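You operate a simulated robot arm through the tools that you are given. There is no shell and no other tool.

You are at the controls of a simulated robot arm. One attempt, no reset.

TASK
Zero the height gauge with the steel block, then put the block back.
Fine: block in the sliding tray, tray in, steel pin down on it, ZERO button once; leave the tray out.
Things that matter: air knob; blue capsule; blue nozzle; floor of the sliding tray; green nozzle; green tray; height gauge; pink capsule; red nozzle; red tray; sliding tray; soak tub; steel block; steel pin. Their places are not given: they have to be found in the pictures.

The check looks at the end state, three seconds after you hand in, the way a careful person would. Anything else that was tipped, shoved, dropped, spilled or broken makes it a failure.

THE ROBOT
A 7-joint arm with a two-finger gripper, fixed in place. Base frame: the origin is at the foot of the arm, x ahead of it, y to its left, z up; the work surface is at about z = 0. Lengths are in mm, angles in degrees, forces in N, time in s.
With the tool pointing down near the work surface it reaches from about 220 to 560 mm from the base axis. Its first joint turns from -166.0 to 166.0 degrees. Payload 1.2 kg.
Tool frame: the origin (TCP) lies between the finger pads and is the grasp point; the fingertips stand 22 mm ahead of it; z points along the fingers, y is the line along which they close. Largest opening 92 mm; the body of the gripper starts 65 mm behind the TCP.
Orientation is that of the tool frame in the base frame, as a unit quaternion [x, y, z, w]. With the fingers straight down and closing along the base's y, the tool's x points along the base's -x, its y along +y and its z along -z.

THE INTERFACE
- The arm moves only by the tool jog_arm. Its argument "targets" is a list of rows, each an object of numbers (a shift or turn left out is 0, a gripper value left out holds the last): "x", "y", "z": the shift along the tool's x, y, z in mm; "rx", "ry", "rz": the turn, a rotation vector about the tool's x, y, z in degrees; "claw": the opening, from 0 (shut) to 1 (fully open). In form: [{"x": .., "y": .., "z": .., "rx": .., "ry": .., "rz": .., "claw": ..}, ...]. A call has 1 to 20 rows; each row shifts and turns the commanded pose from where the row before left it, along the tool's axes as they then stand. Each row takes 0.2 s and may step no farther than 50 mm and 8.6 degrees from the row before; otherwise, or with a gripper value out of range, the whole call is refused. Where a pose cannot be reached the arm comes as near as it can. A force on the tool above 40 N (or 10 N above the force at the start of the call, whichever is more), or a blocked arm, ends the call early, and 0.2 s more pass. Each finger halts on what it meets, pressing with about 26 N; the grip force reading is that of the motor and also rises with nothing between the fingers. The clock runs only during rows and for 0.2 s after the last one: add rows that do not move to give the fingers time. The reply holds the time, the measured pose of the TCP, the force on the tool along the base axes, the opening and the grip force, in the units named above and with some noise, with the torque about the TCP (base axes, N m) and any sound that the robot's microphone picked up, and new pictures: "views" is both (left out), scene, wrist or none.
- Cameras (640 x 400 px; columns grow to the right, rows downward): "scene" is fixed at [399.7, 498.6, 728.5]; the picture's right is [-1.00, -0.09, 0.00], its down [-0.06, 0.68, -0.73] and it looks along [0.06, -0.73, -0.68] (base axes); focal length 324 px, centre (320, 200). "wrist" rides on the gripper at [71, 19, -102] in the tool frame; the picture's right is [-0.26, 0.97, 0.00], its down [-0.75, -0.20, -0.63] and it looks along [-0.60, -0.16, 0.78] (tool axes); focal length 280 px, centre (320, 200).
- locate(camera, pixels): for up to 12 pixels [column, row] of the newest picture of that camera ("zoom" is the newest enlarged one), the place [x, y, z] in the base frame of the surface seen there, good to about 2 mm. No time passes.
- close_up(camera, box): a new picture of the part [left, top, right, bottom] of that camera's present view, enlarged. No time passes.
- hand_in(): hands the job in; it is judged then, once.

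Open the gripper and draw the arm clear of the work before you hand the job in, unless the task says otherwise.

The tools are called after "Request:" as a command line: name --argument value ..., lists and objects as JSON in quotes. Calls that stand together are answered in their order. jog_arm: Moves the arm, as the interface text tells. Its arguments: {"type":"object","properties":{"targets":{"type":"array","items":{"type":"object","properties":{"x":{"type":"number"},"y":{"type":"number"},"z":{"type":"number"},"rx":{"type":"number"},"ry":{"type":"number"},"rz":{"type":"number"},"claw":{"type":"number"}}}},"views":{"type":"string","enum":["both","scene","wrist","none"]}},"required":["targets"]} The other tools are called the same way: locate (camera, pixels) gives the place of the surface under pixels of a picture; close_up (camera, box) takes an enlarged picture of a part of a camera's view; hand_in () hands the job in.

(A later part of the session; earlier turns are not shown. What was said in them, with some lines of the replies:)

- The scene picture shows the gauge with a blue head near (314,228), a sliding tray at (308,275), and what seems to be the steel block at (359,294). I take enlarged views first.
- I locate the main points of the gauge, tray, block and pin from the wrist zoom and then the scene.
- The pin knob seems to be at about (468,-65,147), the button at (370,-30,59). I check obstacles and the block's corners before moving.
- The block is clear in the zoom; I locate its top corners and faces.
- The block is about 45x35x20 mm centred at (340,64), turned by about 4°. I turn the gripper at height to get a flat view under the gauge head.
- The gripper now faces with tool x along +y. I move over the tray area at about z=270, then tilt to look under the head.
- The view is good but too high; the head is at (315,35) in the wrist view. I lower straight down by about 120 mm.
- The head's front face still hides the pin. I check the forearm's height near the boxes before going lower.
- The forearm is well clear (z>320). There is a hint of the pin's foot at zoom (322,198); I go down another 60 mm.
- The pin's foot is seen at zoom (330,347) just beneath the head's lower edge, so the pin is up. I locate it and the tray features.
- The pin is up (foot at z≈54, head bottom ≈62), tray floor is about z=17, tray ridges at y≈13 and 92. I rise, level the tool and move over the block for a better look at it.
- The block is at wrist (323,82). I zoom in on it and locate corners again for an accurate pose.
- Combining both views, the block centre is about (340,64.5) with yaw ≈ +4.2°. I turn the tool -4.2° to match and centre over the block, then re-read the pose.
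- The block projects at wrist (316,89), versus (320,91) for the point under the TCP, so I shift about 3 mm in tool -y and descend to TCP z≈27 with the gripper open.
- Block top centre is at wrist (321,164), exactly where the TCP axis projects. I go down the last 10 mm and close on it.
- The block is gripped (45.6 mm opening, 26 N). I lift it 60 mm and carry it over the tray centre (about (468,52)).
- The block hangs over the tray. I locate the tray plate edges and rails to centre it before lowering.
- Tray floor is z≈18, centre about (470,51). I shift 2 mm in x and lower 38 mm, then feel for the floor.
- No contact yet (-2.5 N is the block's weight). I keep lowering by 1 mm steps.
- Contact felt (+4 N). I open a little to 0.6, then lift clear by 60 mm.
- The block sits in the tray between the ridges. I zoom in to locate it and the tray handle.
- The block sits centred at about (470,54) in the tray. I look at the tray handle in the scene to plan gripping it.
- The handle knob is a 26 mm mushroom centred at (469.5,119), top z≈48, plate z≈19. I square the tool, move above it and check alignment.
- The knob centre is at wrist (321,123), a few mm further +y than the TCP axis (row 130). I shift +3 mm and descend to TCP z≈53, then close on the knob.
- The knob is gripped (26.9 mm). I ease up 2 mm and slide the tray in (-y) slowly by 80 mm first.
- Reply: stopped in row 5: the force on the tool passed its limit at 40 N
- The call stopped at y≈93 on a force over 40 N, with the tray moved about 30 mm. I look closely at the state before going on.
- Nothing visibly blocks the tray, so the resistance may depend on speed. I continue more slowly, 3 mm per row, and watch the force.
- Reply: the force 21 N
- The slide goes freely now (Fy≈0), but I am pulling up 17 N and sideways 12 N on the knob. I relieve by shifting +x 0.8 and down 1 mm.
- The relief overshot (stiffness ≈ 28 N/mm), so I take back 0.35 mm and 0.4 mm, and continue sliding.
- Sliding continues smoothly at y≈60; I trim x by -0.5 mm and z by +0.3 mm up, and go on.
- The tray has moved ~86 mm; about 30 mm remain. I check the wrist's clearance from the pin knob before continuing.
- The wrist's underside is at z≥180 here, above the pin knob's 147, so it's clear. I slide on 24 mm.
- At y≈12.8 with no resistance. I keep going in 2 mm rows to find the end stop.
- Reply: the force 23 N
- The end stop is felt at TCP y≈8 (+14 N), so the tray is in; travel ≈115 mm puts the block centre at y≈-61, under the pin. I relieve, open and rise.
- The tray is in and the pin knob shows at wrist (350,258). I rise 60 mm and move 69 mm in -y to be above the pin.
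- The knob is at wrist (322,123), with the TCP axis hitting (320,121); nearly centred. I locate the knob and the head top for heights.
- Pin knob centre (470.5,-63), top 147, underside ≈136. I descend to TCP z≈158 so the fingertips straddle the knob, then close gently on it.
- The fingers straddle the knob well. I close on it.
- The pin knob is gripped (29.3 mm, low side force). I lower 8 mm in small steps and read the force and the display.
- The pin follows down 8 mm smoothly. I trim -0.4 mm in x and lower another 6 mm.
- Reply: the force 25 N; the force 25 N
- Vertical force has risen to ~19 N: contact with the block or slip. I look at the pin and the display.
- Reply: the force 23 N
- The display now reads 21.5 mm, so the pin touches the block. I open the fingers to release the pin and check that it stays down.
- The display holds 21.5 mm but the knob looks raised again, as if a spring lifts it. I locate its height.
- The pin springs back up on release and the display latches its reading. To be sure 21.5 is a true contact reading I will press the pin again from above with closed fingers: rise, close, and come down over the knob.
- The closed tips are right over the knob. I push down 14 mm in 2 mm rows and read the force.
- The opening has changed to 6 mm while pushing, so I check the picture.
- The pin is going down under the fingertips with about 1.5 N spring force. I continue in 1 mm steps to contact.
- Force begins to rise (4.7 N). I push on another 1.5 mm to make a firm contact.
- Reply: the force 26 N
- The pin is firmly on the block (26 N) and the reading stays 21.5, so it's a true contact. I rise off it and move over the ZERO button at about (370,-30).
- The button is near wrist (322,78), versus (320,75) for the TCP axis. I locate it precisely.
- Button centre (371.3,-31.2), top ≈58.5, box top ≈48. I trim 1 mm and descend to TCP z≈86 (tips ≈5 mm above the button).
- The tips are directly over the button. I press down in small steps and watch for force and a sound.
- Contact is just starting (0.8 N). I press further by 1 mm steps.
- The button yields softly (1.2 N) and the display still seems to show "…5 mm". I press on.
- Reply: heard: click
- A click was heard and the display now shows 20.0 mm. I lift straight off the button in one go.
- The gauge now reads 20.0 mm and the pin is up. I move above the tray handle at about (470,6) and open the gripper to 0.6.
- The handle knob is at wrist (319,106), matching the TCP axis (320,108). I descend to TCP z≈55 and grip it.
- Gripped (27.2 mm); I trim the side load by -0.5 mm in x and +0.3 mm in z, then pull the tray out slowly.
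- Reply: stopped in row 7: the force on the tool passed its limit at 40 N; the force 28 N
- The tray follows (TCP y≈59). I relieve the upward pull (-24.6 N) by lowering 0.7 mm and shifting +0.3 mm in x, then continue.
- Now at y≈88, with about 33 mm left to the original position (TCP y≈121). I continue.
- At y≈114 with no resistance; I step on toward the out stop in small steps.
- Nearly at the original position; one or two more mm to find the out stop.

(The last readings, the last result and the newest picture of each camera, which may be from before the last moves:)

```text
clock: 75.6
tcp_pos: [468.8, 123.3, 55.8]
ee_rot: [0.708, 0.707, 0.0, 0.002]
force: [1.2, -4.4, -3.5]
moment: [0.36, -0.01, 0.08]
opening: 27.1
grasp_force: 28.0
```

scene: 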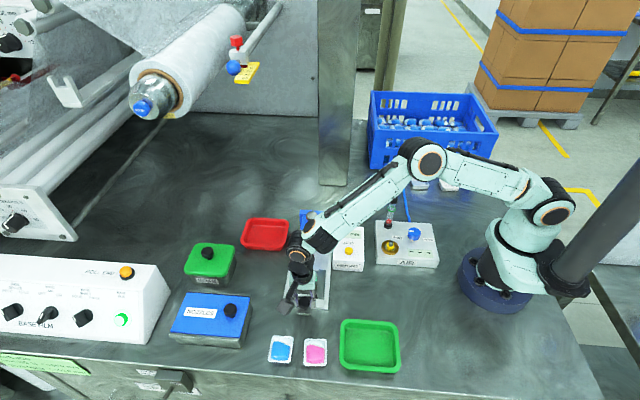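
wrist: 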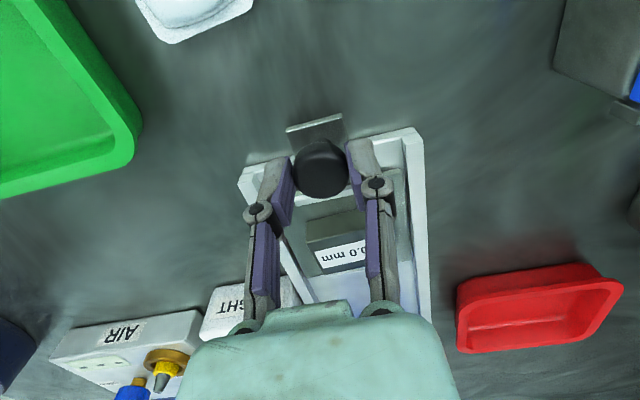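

The out stop is felt (-4.4 N). I release the knob and rise, then check the block's position in the tray.

Request:
jog_arm --targets '[{"x": -0.2}, {"claw": 0.6}, {}, {}, {"z": -20}, {"z": -40}, {"z": -20}, {"x": -33}, {"x": -33}, {}, {}]' --views "both"

Request:
close_up --camera "wrist" --box '[220, 0, 420, 160]'

```text
clock: 78.0
tcp_pos: [469.9, 55.8, 137.9]
ee_rot: [0.708, 0.706, 0.0, 0.002]
force: [-1.2, 0.0, -0.7]
moment: [0.02, 0.02, -0.01]
opening: 55.3
grasp_force: 0.1
```

scene: 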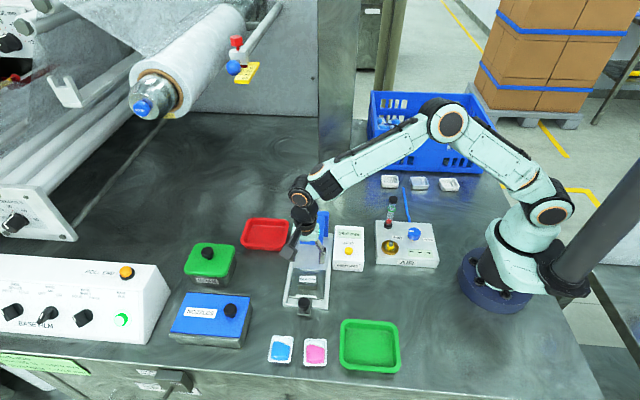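
wrist: 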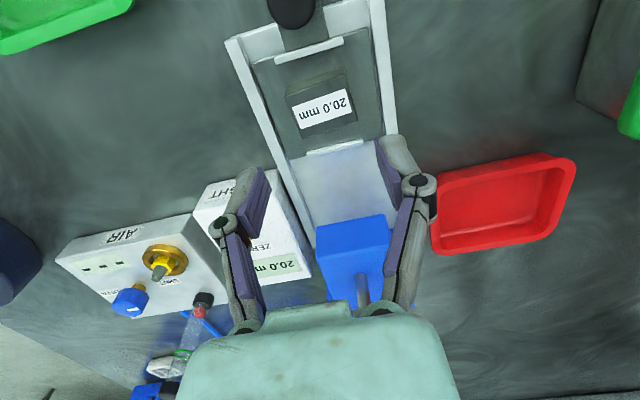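

```text
2.50 times, centred on (320, 80) of wrist
```

zoom: 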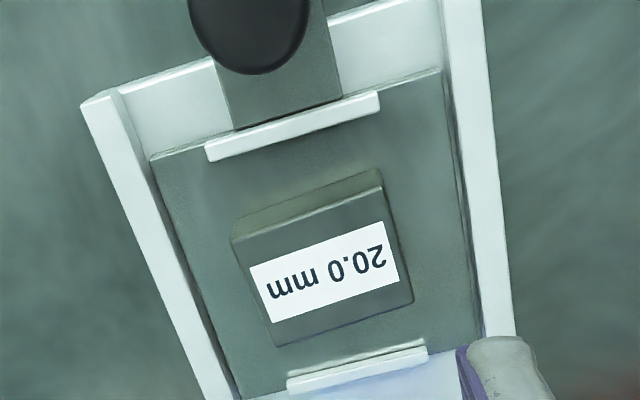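

The block is in the tray at about (471,53.7), yaw ≈4°, unmoved relative to the tray. I turn the tool -4.2° again, centre on it and descend partway to check alignment.

Request:
jog_arm --targets '[{"rz": -4.2}, {"x": -1.6, "y": 0.9, "z": 30}, {"z": 30}, {}, {}]' --views "wrist"

Request:
close_up --camera "wrist" --box '[230, 80, 410, 220]'

```text
clock: 79.2
tcp_pos: [469.9, 54.9, 74.6]
ee_rot: [0.681, 0.732, 0.0, 0.002]
force: [0.4, 0.1, -0.3]
moment: [-0.01, -0.02, -0.03]
opening: 55.3
grasp_force: 0.1
```

wrist: 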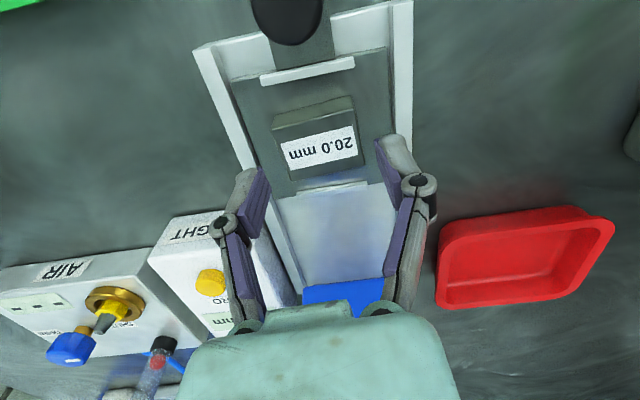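

```text
2.86 times, centred on (320, 150) of wrist
```

zoom: 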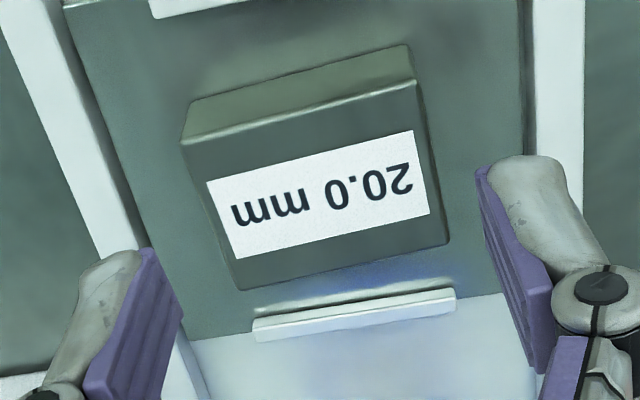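

The block centre is about 1.3 mm further -y than at the original grasp. I trim that and take repeated pose readings before the last descent.

Request:
jog_arm --targets '[{"x": -1.3}, {}]' --views "none"

Request:
jog_arm --targets '[{}]' --views "none"

Request:
jog_arm --targets '[{}]' --views "none"

```text
clock: 79.8
tcp_pos: [469.8, 52.7, 74.7]
ee_rot: [0.682, 0.732, 0.001, 0.002]
force: [0.4, -0.5, -0.6]
moment: [-0.04, -0.02, 0.0]
opening: 55.5
grasp_force: 0.1
```

```text
clock: 80.2
tcp_pos: [470.2, 54.0, 76.3]
ee_rot: [0.681, 0.733, 0.0, 0.002]
force: [0.5, -0.1, 0.2]
moment: [0.0, -0.02, -0.01]
opening: 55.2
grasp_force: 0.1
```

```text
clock: 80.6
tcp_pos: [471.1, 53.5, 75.3]
ee_rot: [0.681, 0.732, 0.0, 0.002]
force: [0.2, 0.4, 0.2]
moment: [0.0, -0.01, -0.01]
opening: 55.3
grasp_force: 0.0
```

Mean pose ≈ (470.4,53.4,75.3). I descend 30 mm to TCP z≈45 and close on the block.

Request:
jog_arm --targets '[{"z": 15}, {"z": 10}, {"z": 5}, {}, {"claw": 0}, {}, {}, {}]' --views "both"

```text
clock: 82.4
tcp_pos: [471.9, 53.2, 46.0]
ee_rot: [0.681, 0.732, 0.001, 0.002]
force: [1.5, 0.0, 3.2]
moment: [0.04, -0.02, 0.02]
opening: 45.7
grasp_force: 25.7
```

scene: 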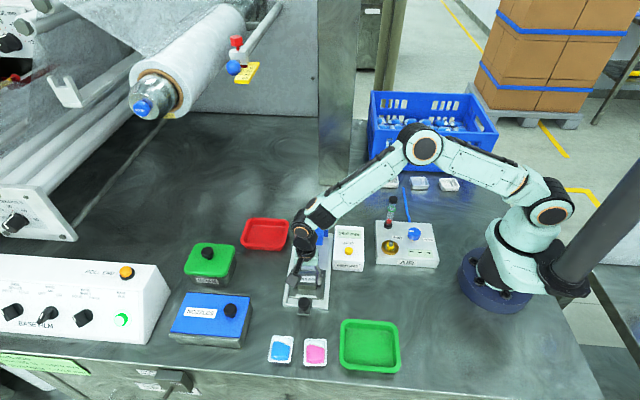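
wrist: 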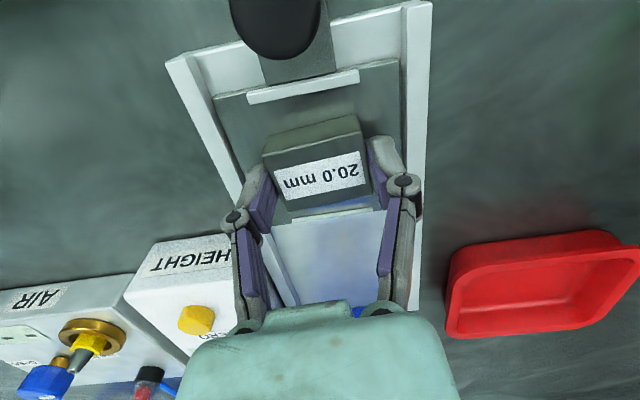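

Gripped with the block sitting in the fingers just as in the first grasp. I lift 60 mm and carry it back toward its original spot (TCP target ≈ (340.3,66)).

Request:
jog_arm --targets '[{"z": -20}, {"z": -40}, {"y": -43, "x": 7.4}, {"y": -43, "x": 7.4}, {"y": -43.2, "x": 7.4}, {}, {}, {}]' --views "both"

Request:
jog_arm --targets '[{}]' --views "none"

Request:
jog_arm --targets '[{}]' --views "none"

Request:
jog_arm --targets '[{}]' --views "none"

```text
clock: 84.2
tcp_pos: [339.7, 65.3, 106.5]
ee_rot: [0.681, 0.732, 0.002, 0.002]
force: [-0.4, -1.5, -1.8]
moment: [0.02, -0.02, -0.01]
opening: 45.5
grasp_force: 26.2
```

scene: 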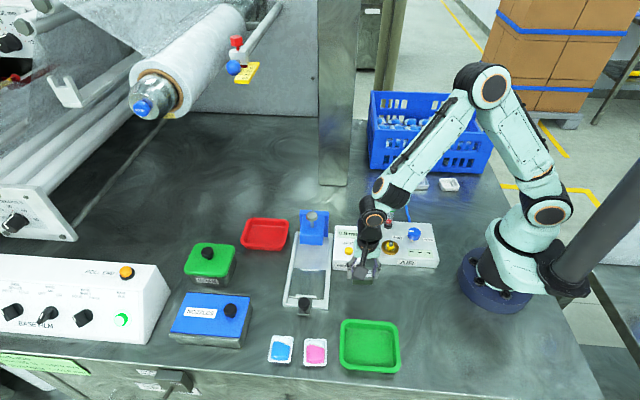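
wrist: 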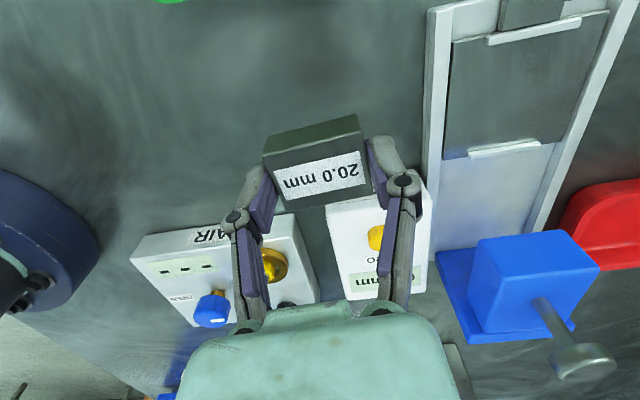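

```text
clock: 84.6
tcp_pos: [339.7, 66.8, 106.7]
ee_rot: [0.681, 0.732, 0.0, 0.002]
force: [-0.3, 0.8, -2.8]
moment: [0.0, -0.04, 0.02]
opening: 45.5
grasp_force: 25.9
```

```text
clock: 85.0
tcp_pos: [339.9, 66.0, 106.5]
ee_rot: [0.682, 0.731, 0.001, 0.002]
force: [0.7, -0.2, -2.7]
moment: [0.02, 0.04, 0.02]
opening: 45.4
grasp_force: 25.9
```

```text
clock: 85.4
tcp_pos: [339.8, 66.1, 106.4]
ee_rot: [0.681, 0.732, 0.001, 0.002]
force: [0.2, 0.4, -2.0]
moment: [0.03, 0.01, -0.02]
opening: 45.6
grasp_force: 26.3
```

The mean pose is (339.8,66.05), very near the target. I lower 74 mm, then feel for the table.

Request:
jog_arm --targets '[{"y": 0.4, "z": 30}, {"z": 30}, {"z": 14}, {}, {}]' --views "none"

Request:
jog_arm --targets '[{"z": 1.5}, {}]' --views "none"

Request:
jog_arm --targets '[{"z": 1}, {}]' --views "none"

```text
clock: 86.6
tcp_pos: [340.9, 65.9, 32.8]
ee_rot: [0.681, 0.732, 0.001, 0.002]
force: [1.5, -0.4, -3.2]
moment: [-0.01, 0.0, 0.0]
opening: 45.7
grasp_force: 25.6
```

```text
clock: 87.2
tcp_pos: [340.6, 66.4, 29.9]
ee_rot: [0.681, 0.732, 0.0, 0.002]
force: [-0.8, 0.4, -2.1]
moment: [-0.01, -0.03, -0.01]
opening: 45.9
grasp_force: 26.0
```

```text
clock: 87.8
tcp_pos: [341.8, 66.0, 30.1]
ee_rot: [0.681, 0.732, 0.0, 0.002]
force: [-0.5, 0.0, -1.8]
moment: [0.03, 0.0, -0.01]
opening: 45.3
grasp_force: 26.0
```

No contact yet; I continue in 0.8 mm steps.

Request:
jog_arm --targets '[{"z": 0.8}, {}]' --views "none"

Request:
jog_arm --targets '[{"z": 0.7}, {}]' --views "none"

```text
clock: 88.4
tcp_pos: [339.8, 66.6, 28.7]
ee_rot: [0.681, 0.732, 0.001, 0.002]
force: [-0.2, 0.5, -2.8]
moment: [0.01, 0.0, -0.01]
opening: 45.8
grasp_force: 25.8
```

```text
clock: 89.0
tcp_pos: [341.1, 67.1, 26.7]
ee_rot: [0.682, 0.731, 0.0, 0.001]
force: [0.2, -0.1, -2.3]
moment: [0.02, -0.02, -0.01]
opening: 45.5
grasp_force: 26.0
```

Request:
jog_arm --targets '[{"z": 0.6}, {}]' --views "none"

Request:
jog_arm --targets '[{"z": 0.5}, {}]' --views "none"

```text
clock: 89.6
tcp_pos: [340.9, 67.8, 27.5]
ee_rot: [0.681, 0.732, 0.001, 0.002]
force: [-5.4, -2.7, 20.7]
moment: [0.01, 0.15, 0.0]
opening: 45.8
grasp_force: 26.1
```

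```text
clock: 90.2
tcp_pos: [340.3, 66.4, 27.0]
ee_rot: [0.681, 0.732, 0.001, 0.002]
force: [-3.0, -0.8, 20.2]
moment: [-0.03, 0.11, 0.03]
opening: 45.8
grasp_force: 26.2
```

The block is on the table (20 N). I ease off 0.5 mm, open the fingers, and rise clear.

Request:
jog_arm --targets '[{"z": -0.5}, {"claw": 0.75}, {}, {}, {"z": -20}, {"z": -40}, {"z": -45}, {"z": -45}, {"x": -40}, {"x": -40}, {}]' --views "both"

Request:
close_up --camera "scene" --box '[335, 275, 385, 306]'

```text
clock: 92.6
tcp_pos: [346.3, -13.6, 178.6]
ee_rot: [0.681, 0.732, 0.001, 0.002]
force: [-0.2, -0.1, -0.3]
moment: [0.0, -0.01, 0.01]
opening: 68.9
grasp_force: 0.1
```

scene: 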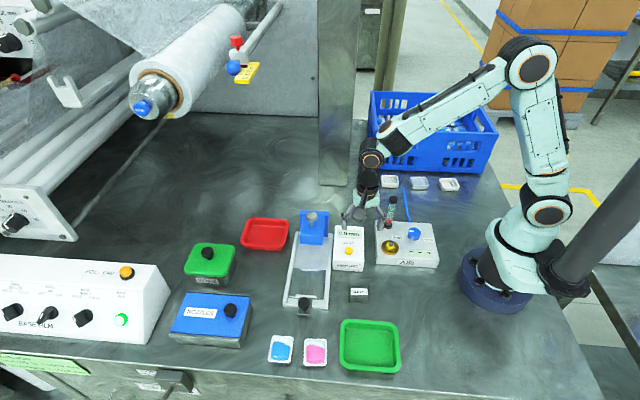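
wrist: 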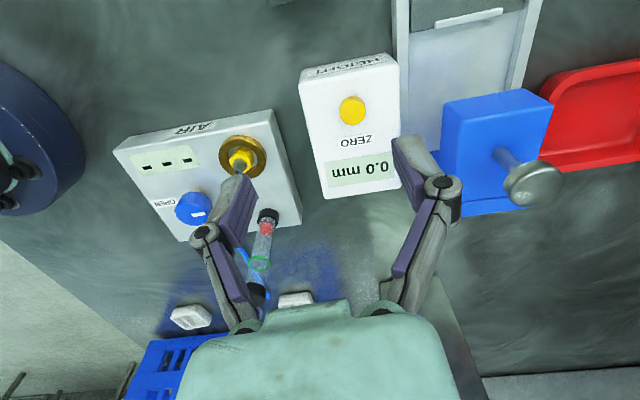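

```text
12.80 times, centred on (360, 290) of scene
```

zoom: 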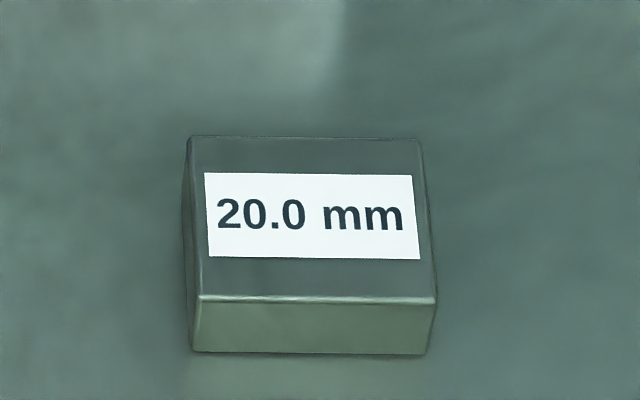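

The block is back within about 1 mm of its original position. I check the gauge display, tray and other items.

Request:
close_up --camera "scene" --box '[260, 190, 460, 330]'

Request:
close_up --camera "wrist" --box '[260, 20, 460, 220]'

```text
2.86 times, centred on (360, 260) of scene
```

zoom: 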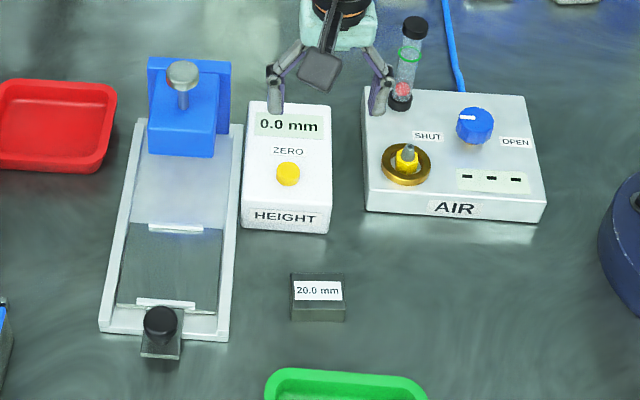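

```text
2.00 times, centred on (360, 120) of wrist
```

zoom: 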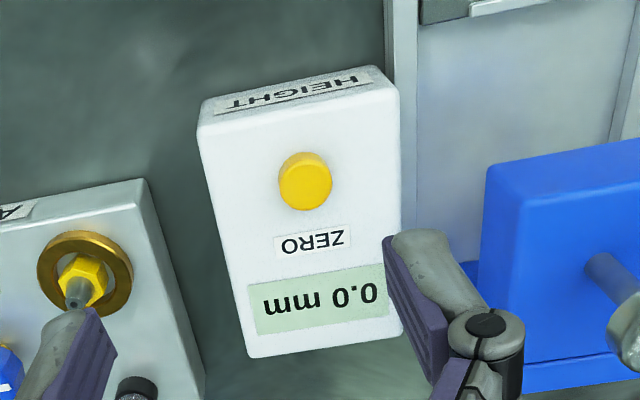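

The tray is out as at the start, the pin is up, the block is back, and the display idles at 0.0 as before. I open the gripper fully and draw the arm up and away.

Request:
jog_arm --targets '[{"z": -40}, {"z": -45}, {"z": -45}, {"z": -45, "claw": 1}, {"z": -45}, {"z": -45}, {"y": -40}, {"y": -35}, {}, {}]' --views "both"

Request:
close_up --camera "scene" --box '[220, 180, 470, 380]'

```text
clock: 94.8
tcp_pos: [271.5, -18.4, 441.3]
ee_rot: [0.681, 0.732, 0.0, 0.001]
force: [0.2, 0.6, -0.1]
moment: [0.0, -0.01, -0.02]
opening: 91.9
grasp_force: 0.0
```

scene: 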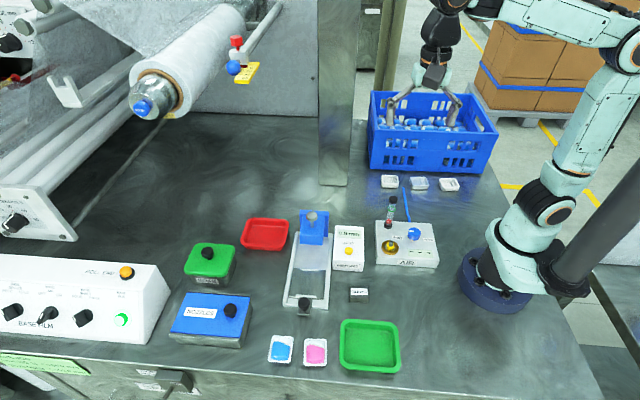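
wrist: 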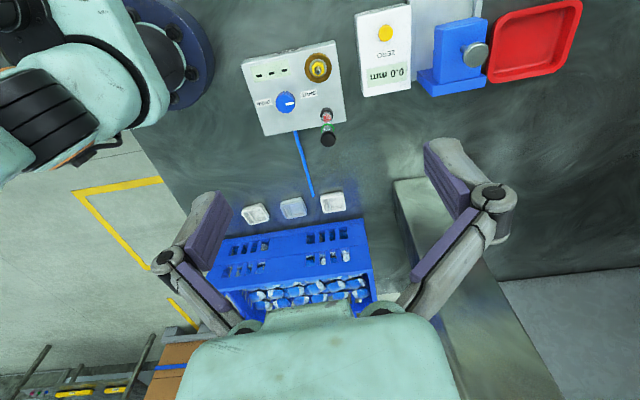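

```text
2.00 times, centred on (345, 280) of scene
```

zoom: 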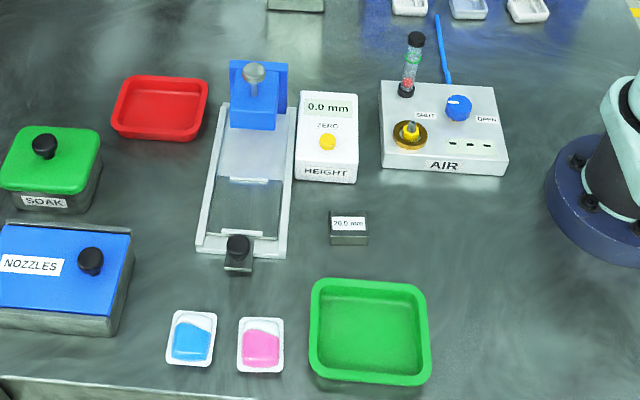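

The scene matches the starting layout: block at (359,294), tray out, pin up, everything else undisturbed, arm clear with an open gripper. I hand the job in.

Request:
hand_in

```text
The job is handed in.
```

The height gauge is zeroed against the steel block, the block is back in its place, and the job is handed in.

- **Zeroing:** with the block in the tray, the tray in and the pin pressed down on it, the gauge read 21.5 mm. I pressed the pin a second time, harder (26 N), and the reading did not change. One press of ZERO gave a click and the display went to 20.0 mm, matching the block.
- **Pin:** it springs back up when released, so it was not being held down when I pressed ZERO. The display was holding the contact reading then.
- **End state:** the tray is out to its stop and the pin is up. The block is within about 1 mm of where it started. The display shows 0.0 mm, as it did at the start.
- **Force stops:** while sliding the tray, the arm stopped twice on its 40 N force limit, once going in and once coming out. I carried on in small steps, and I saw no damage.
- **Surroundings:** nothing else looked moved in the last pictures. The gripper is open and the arm is clear.
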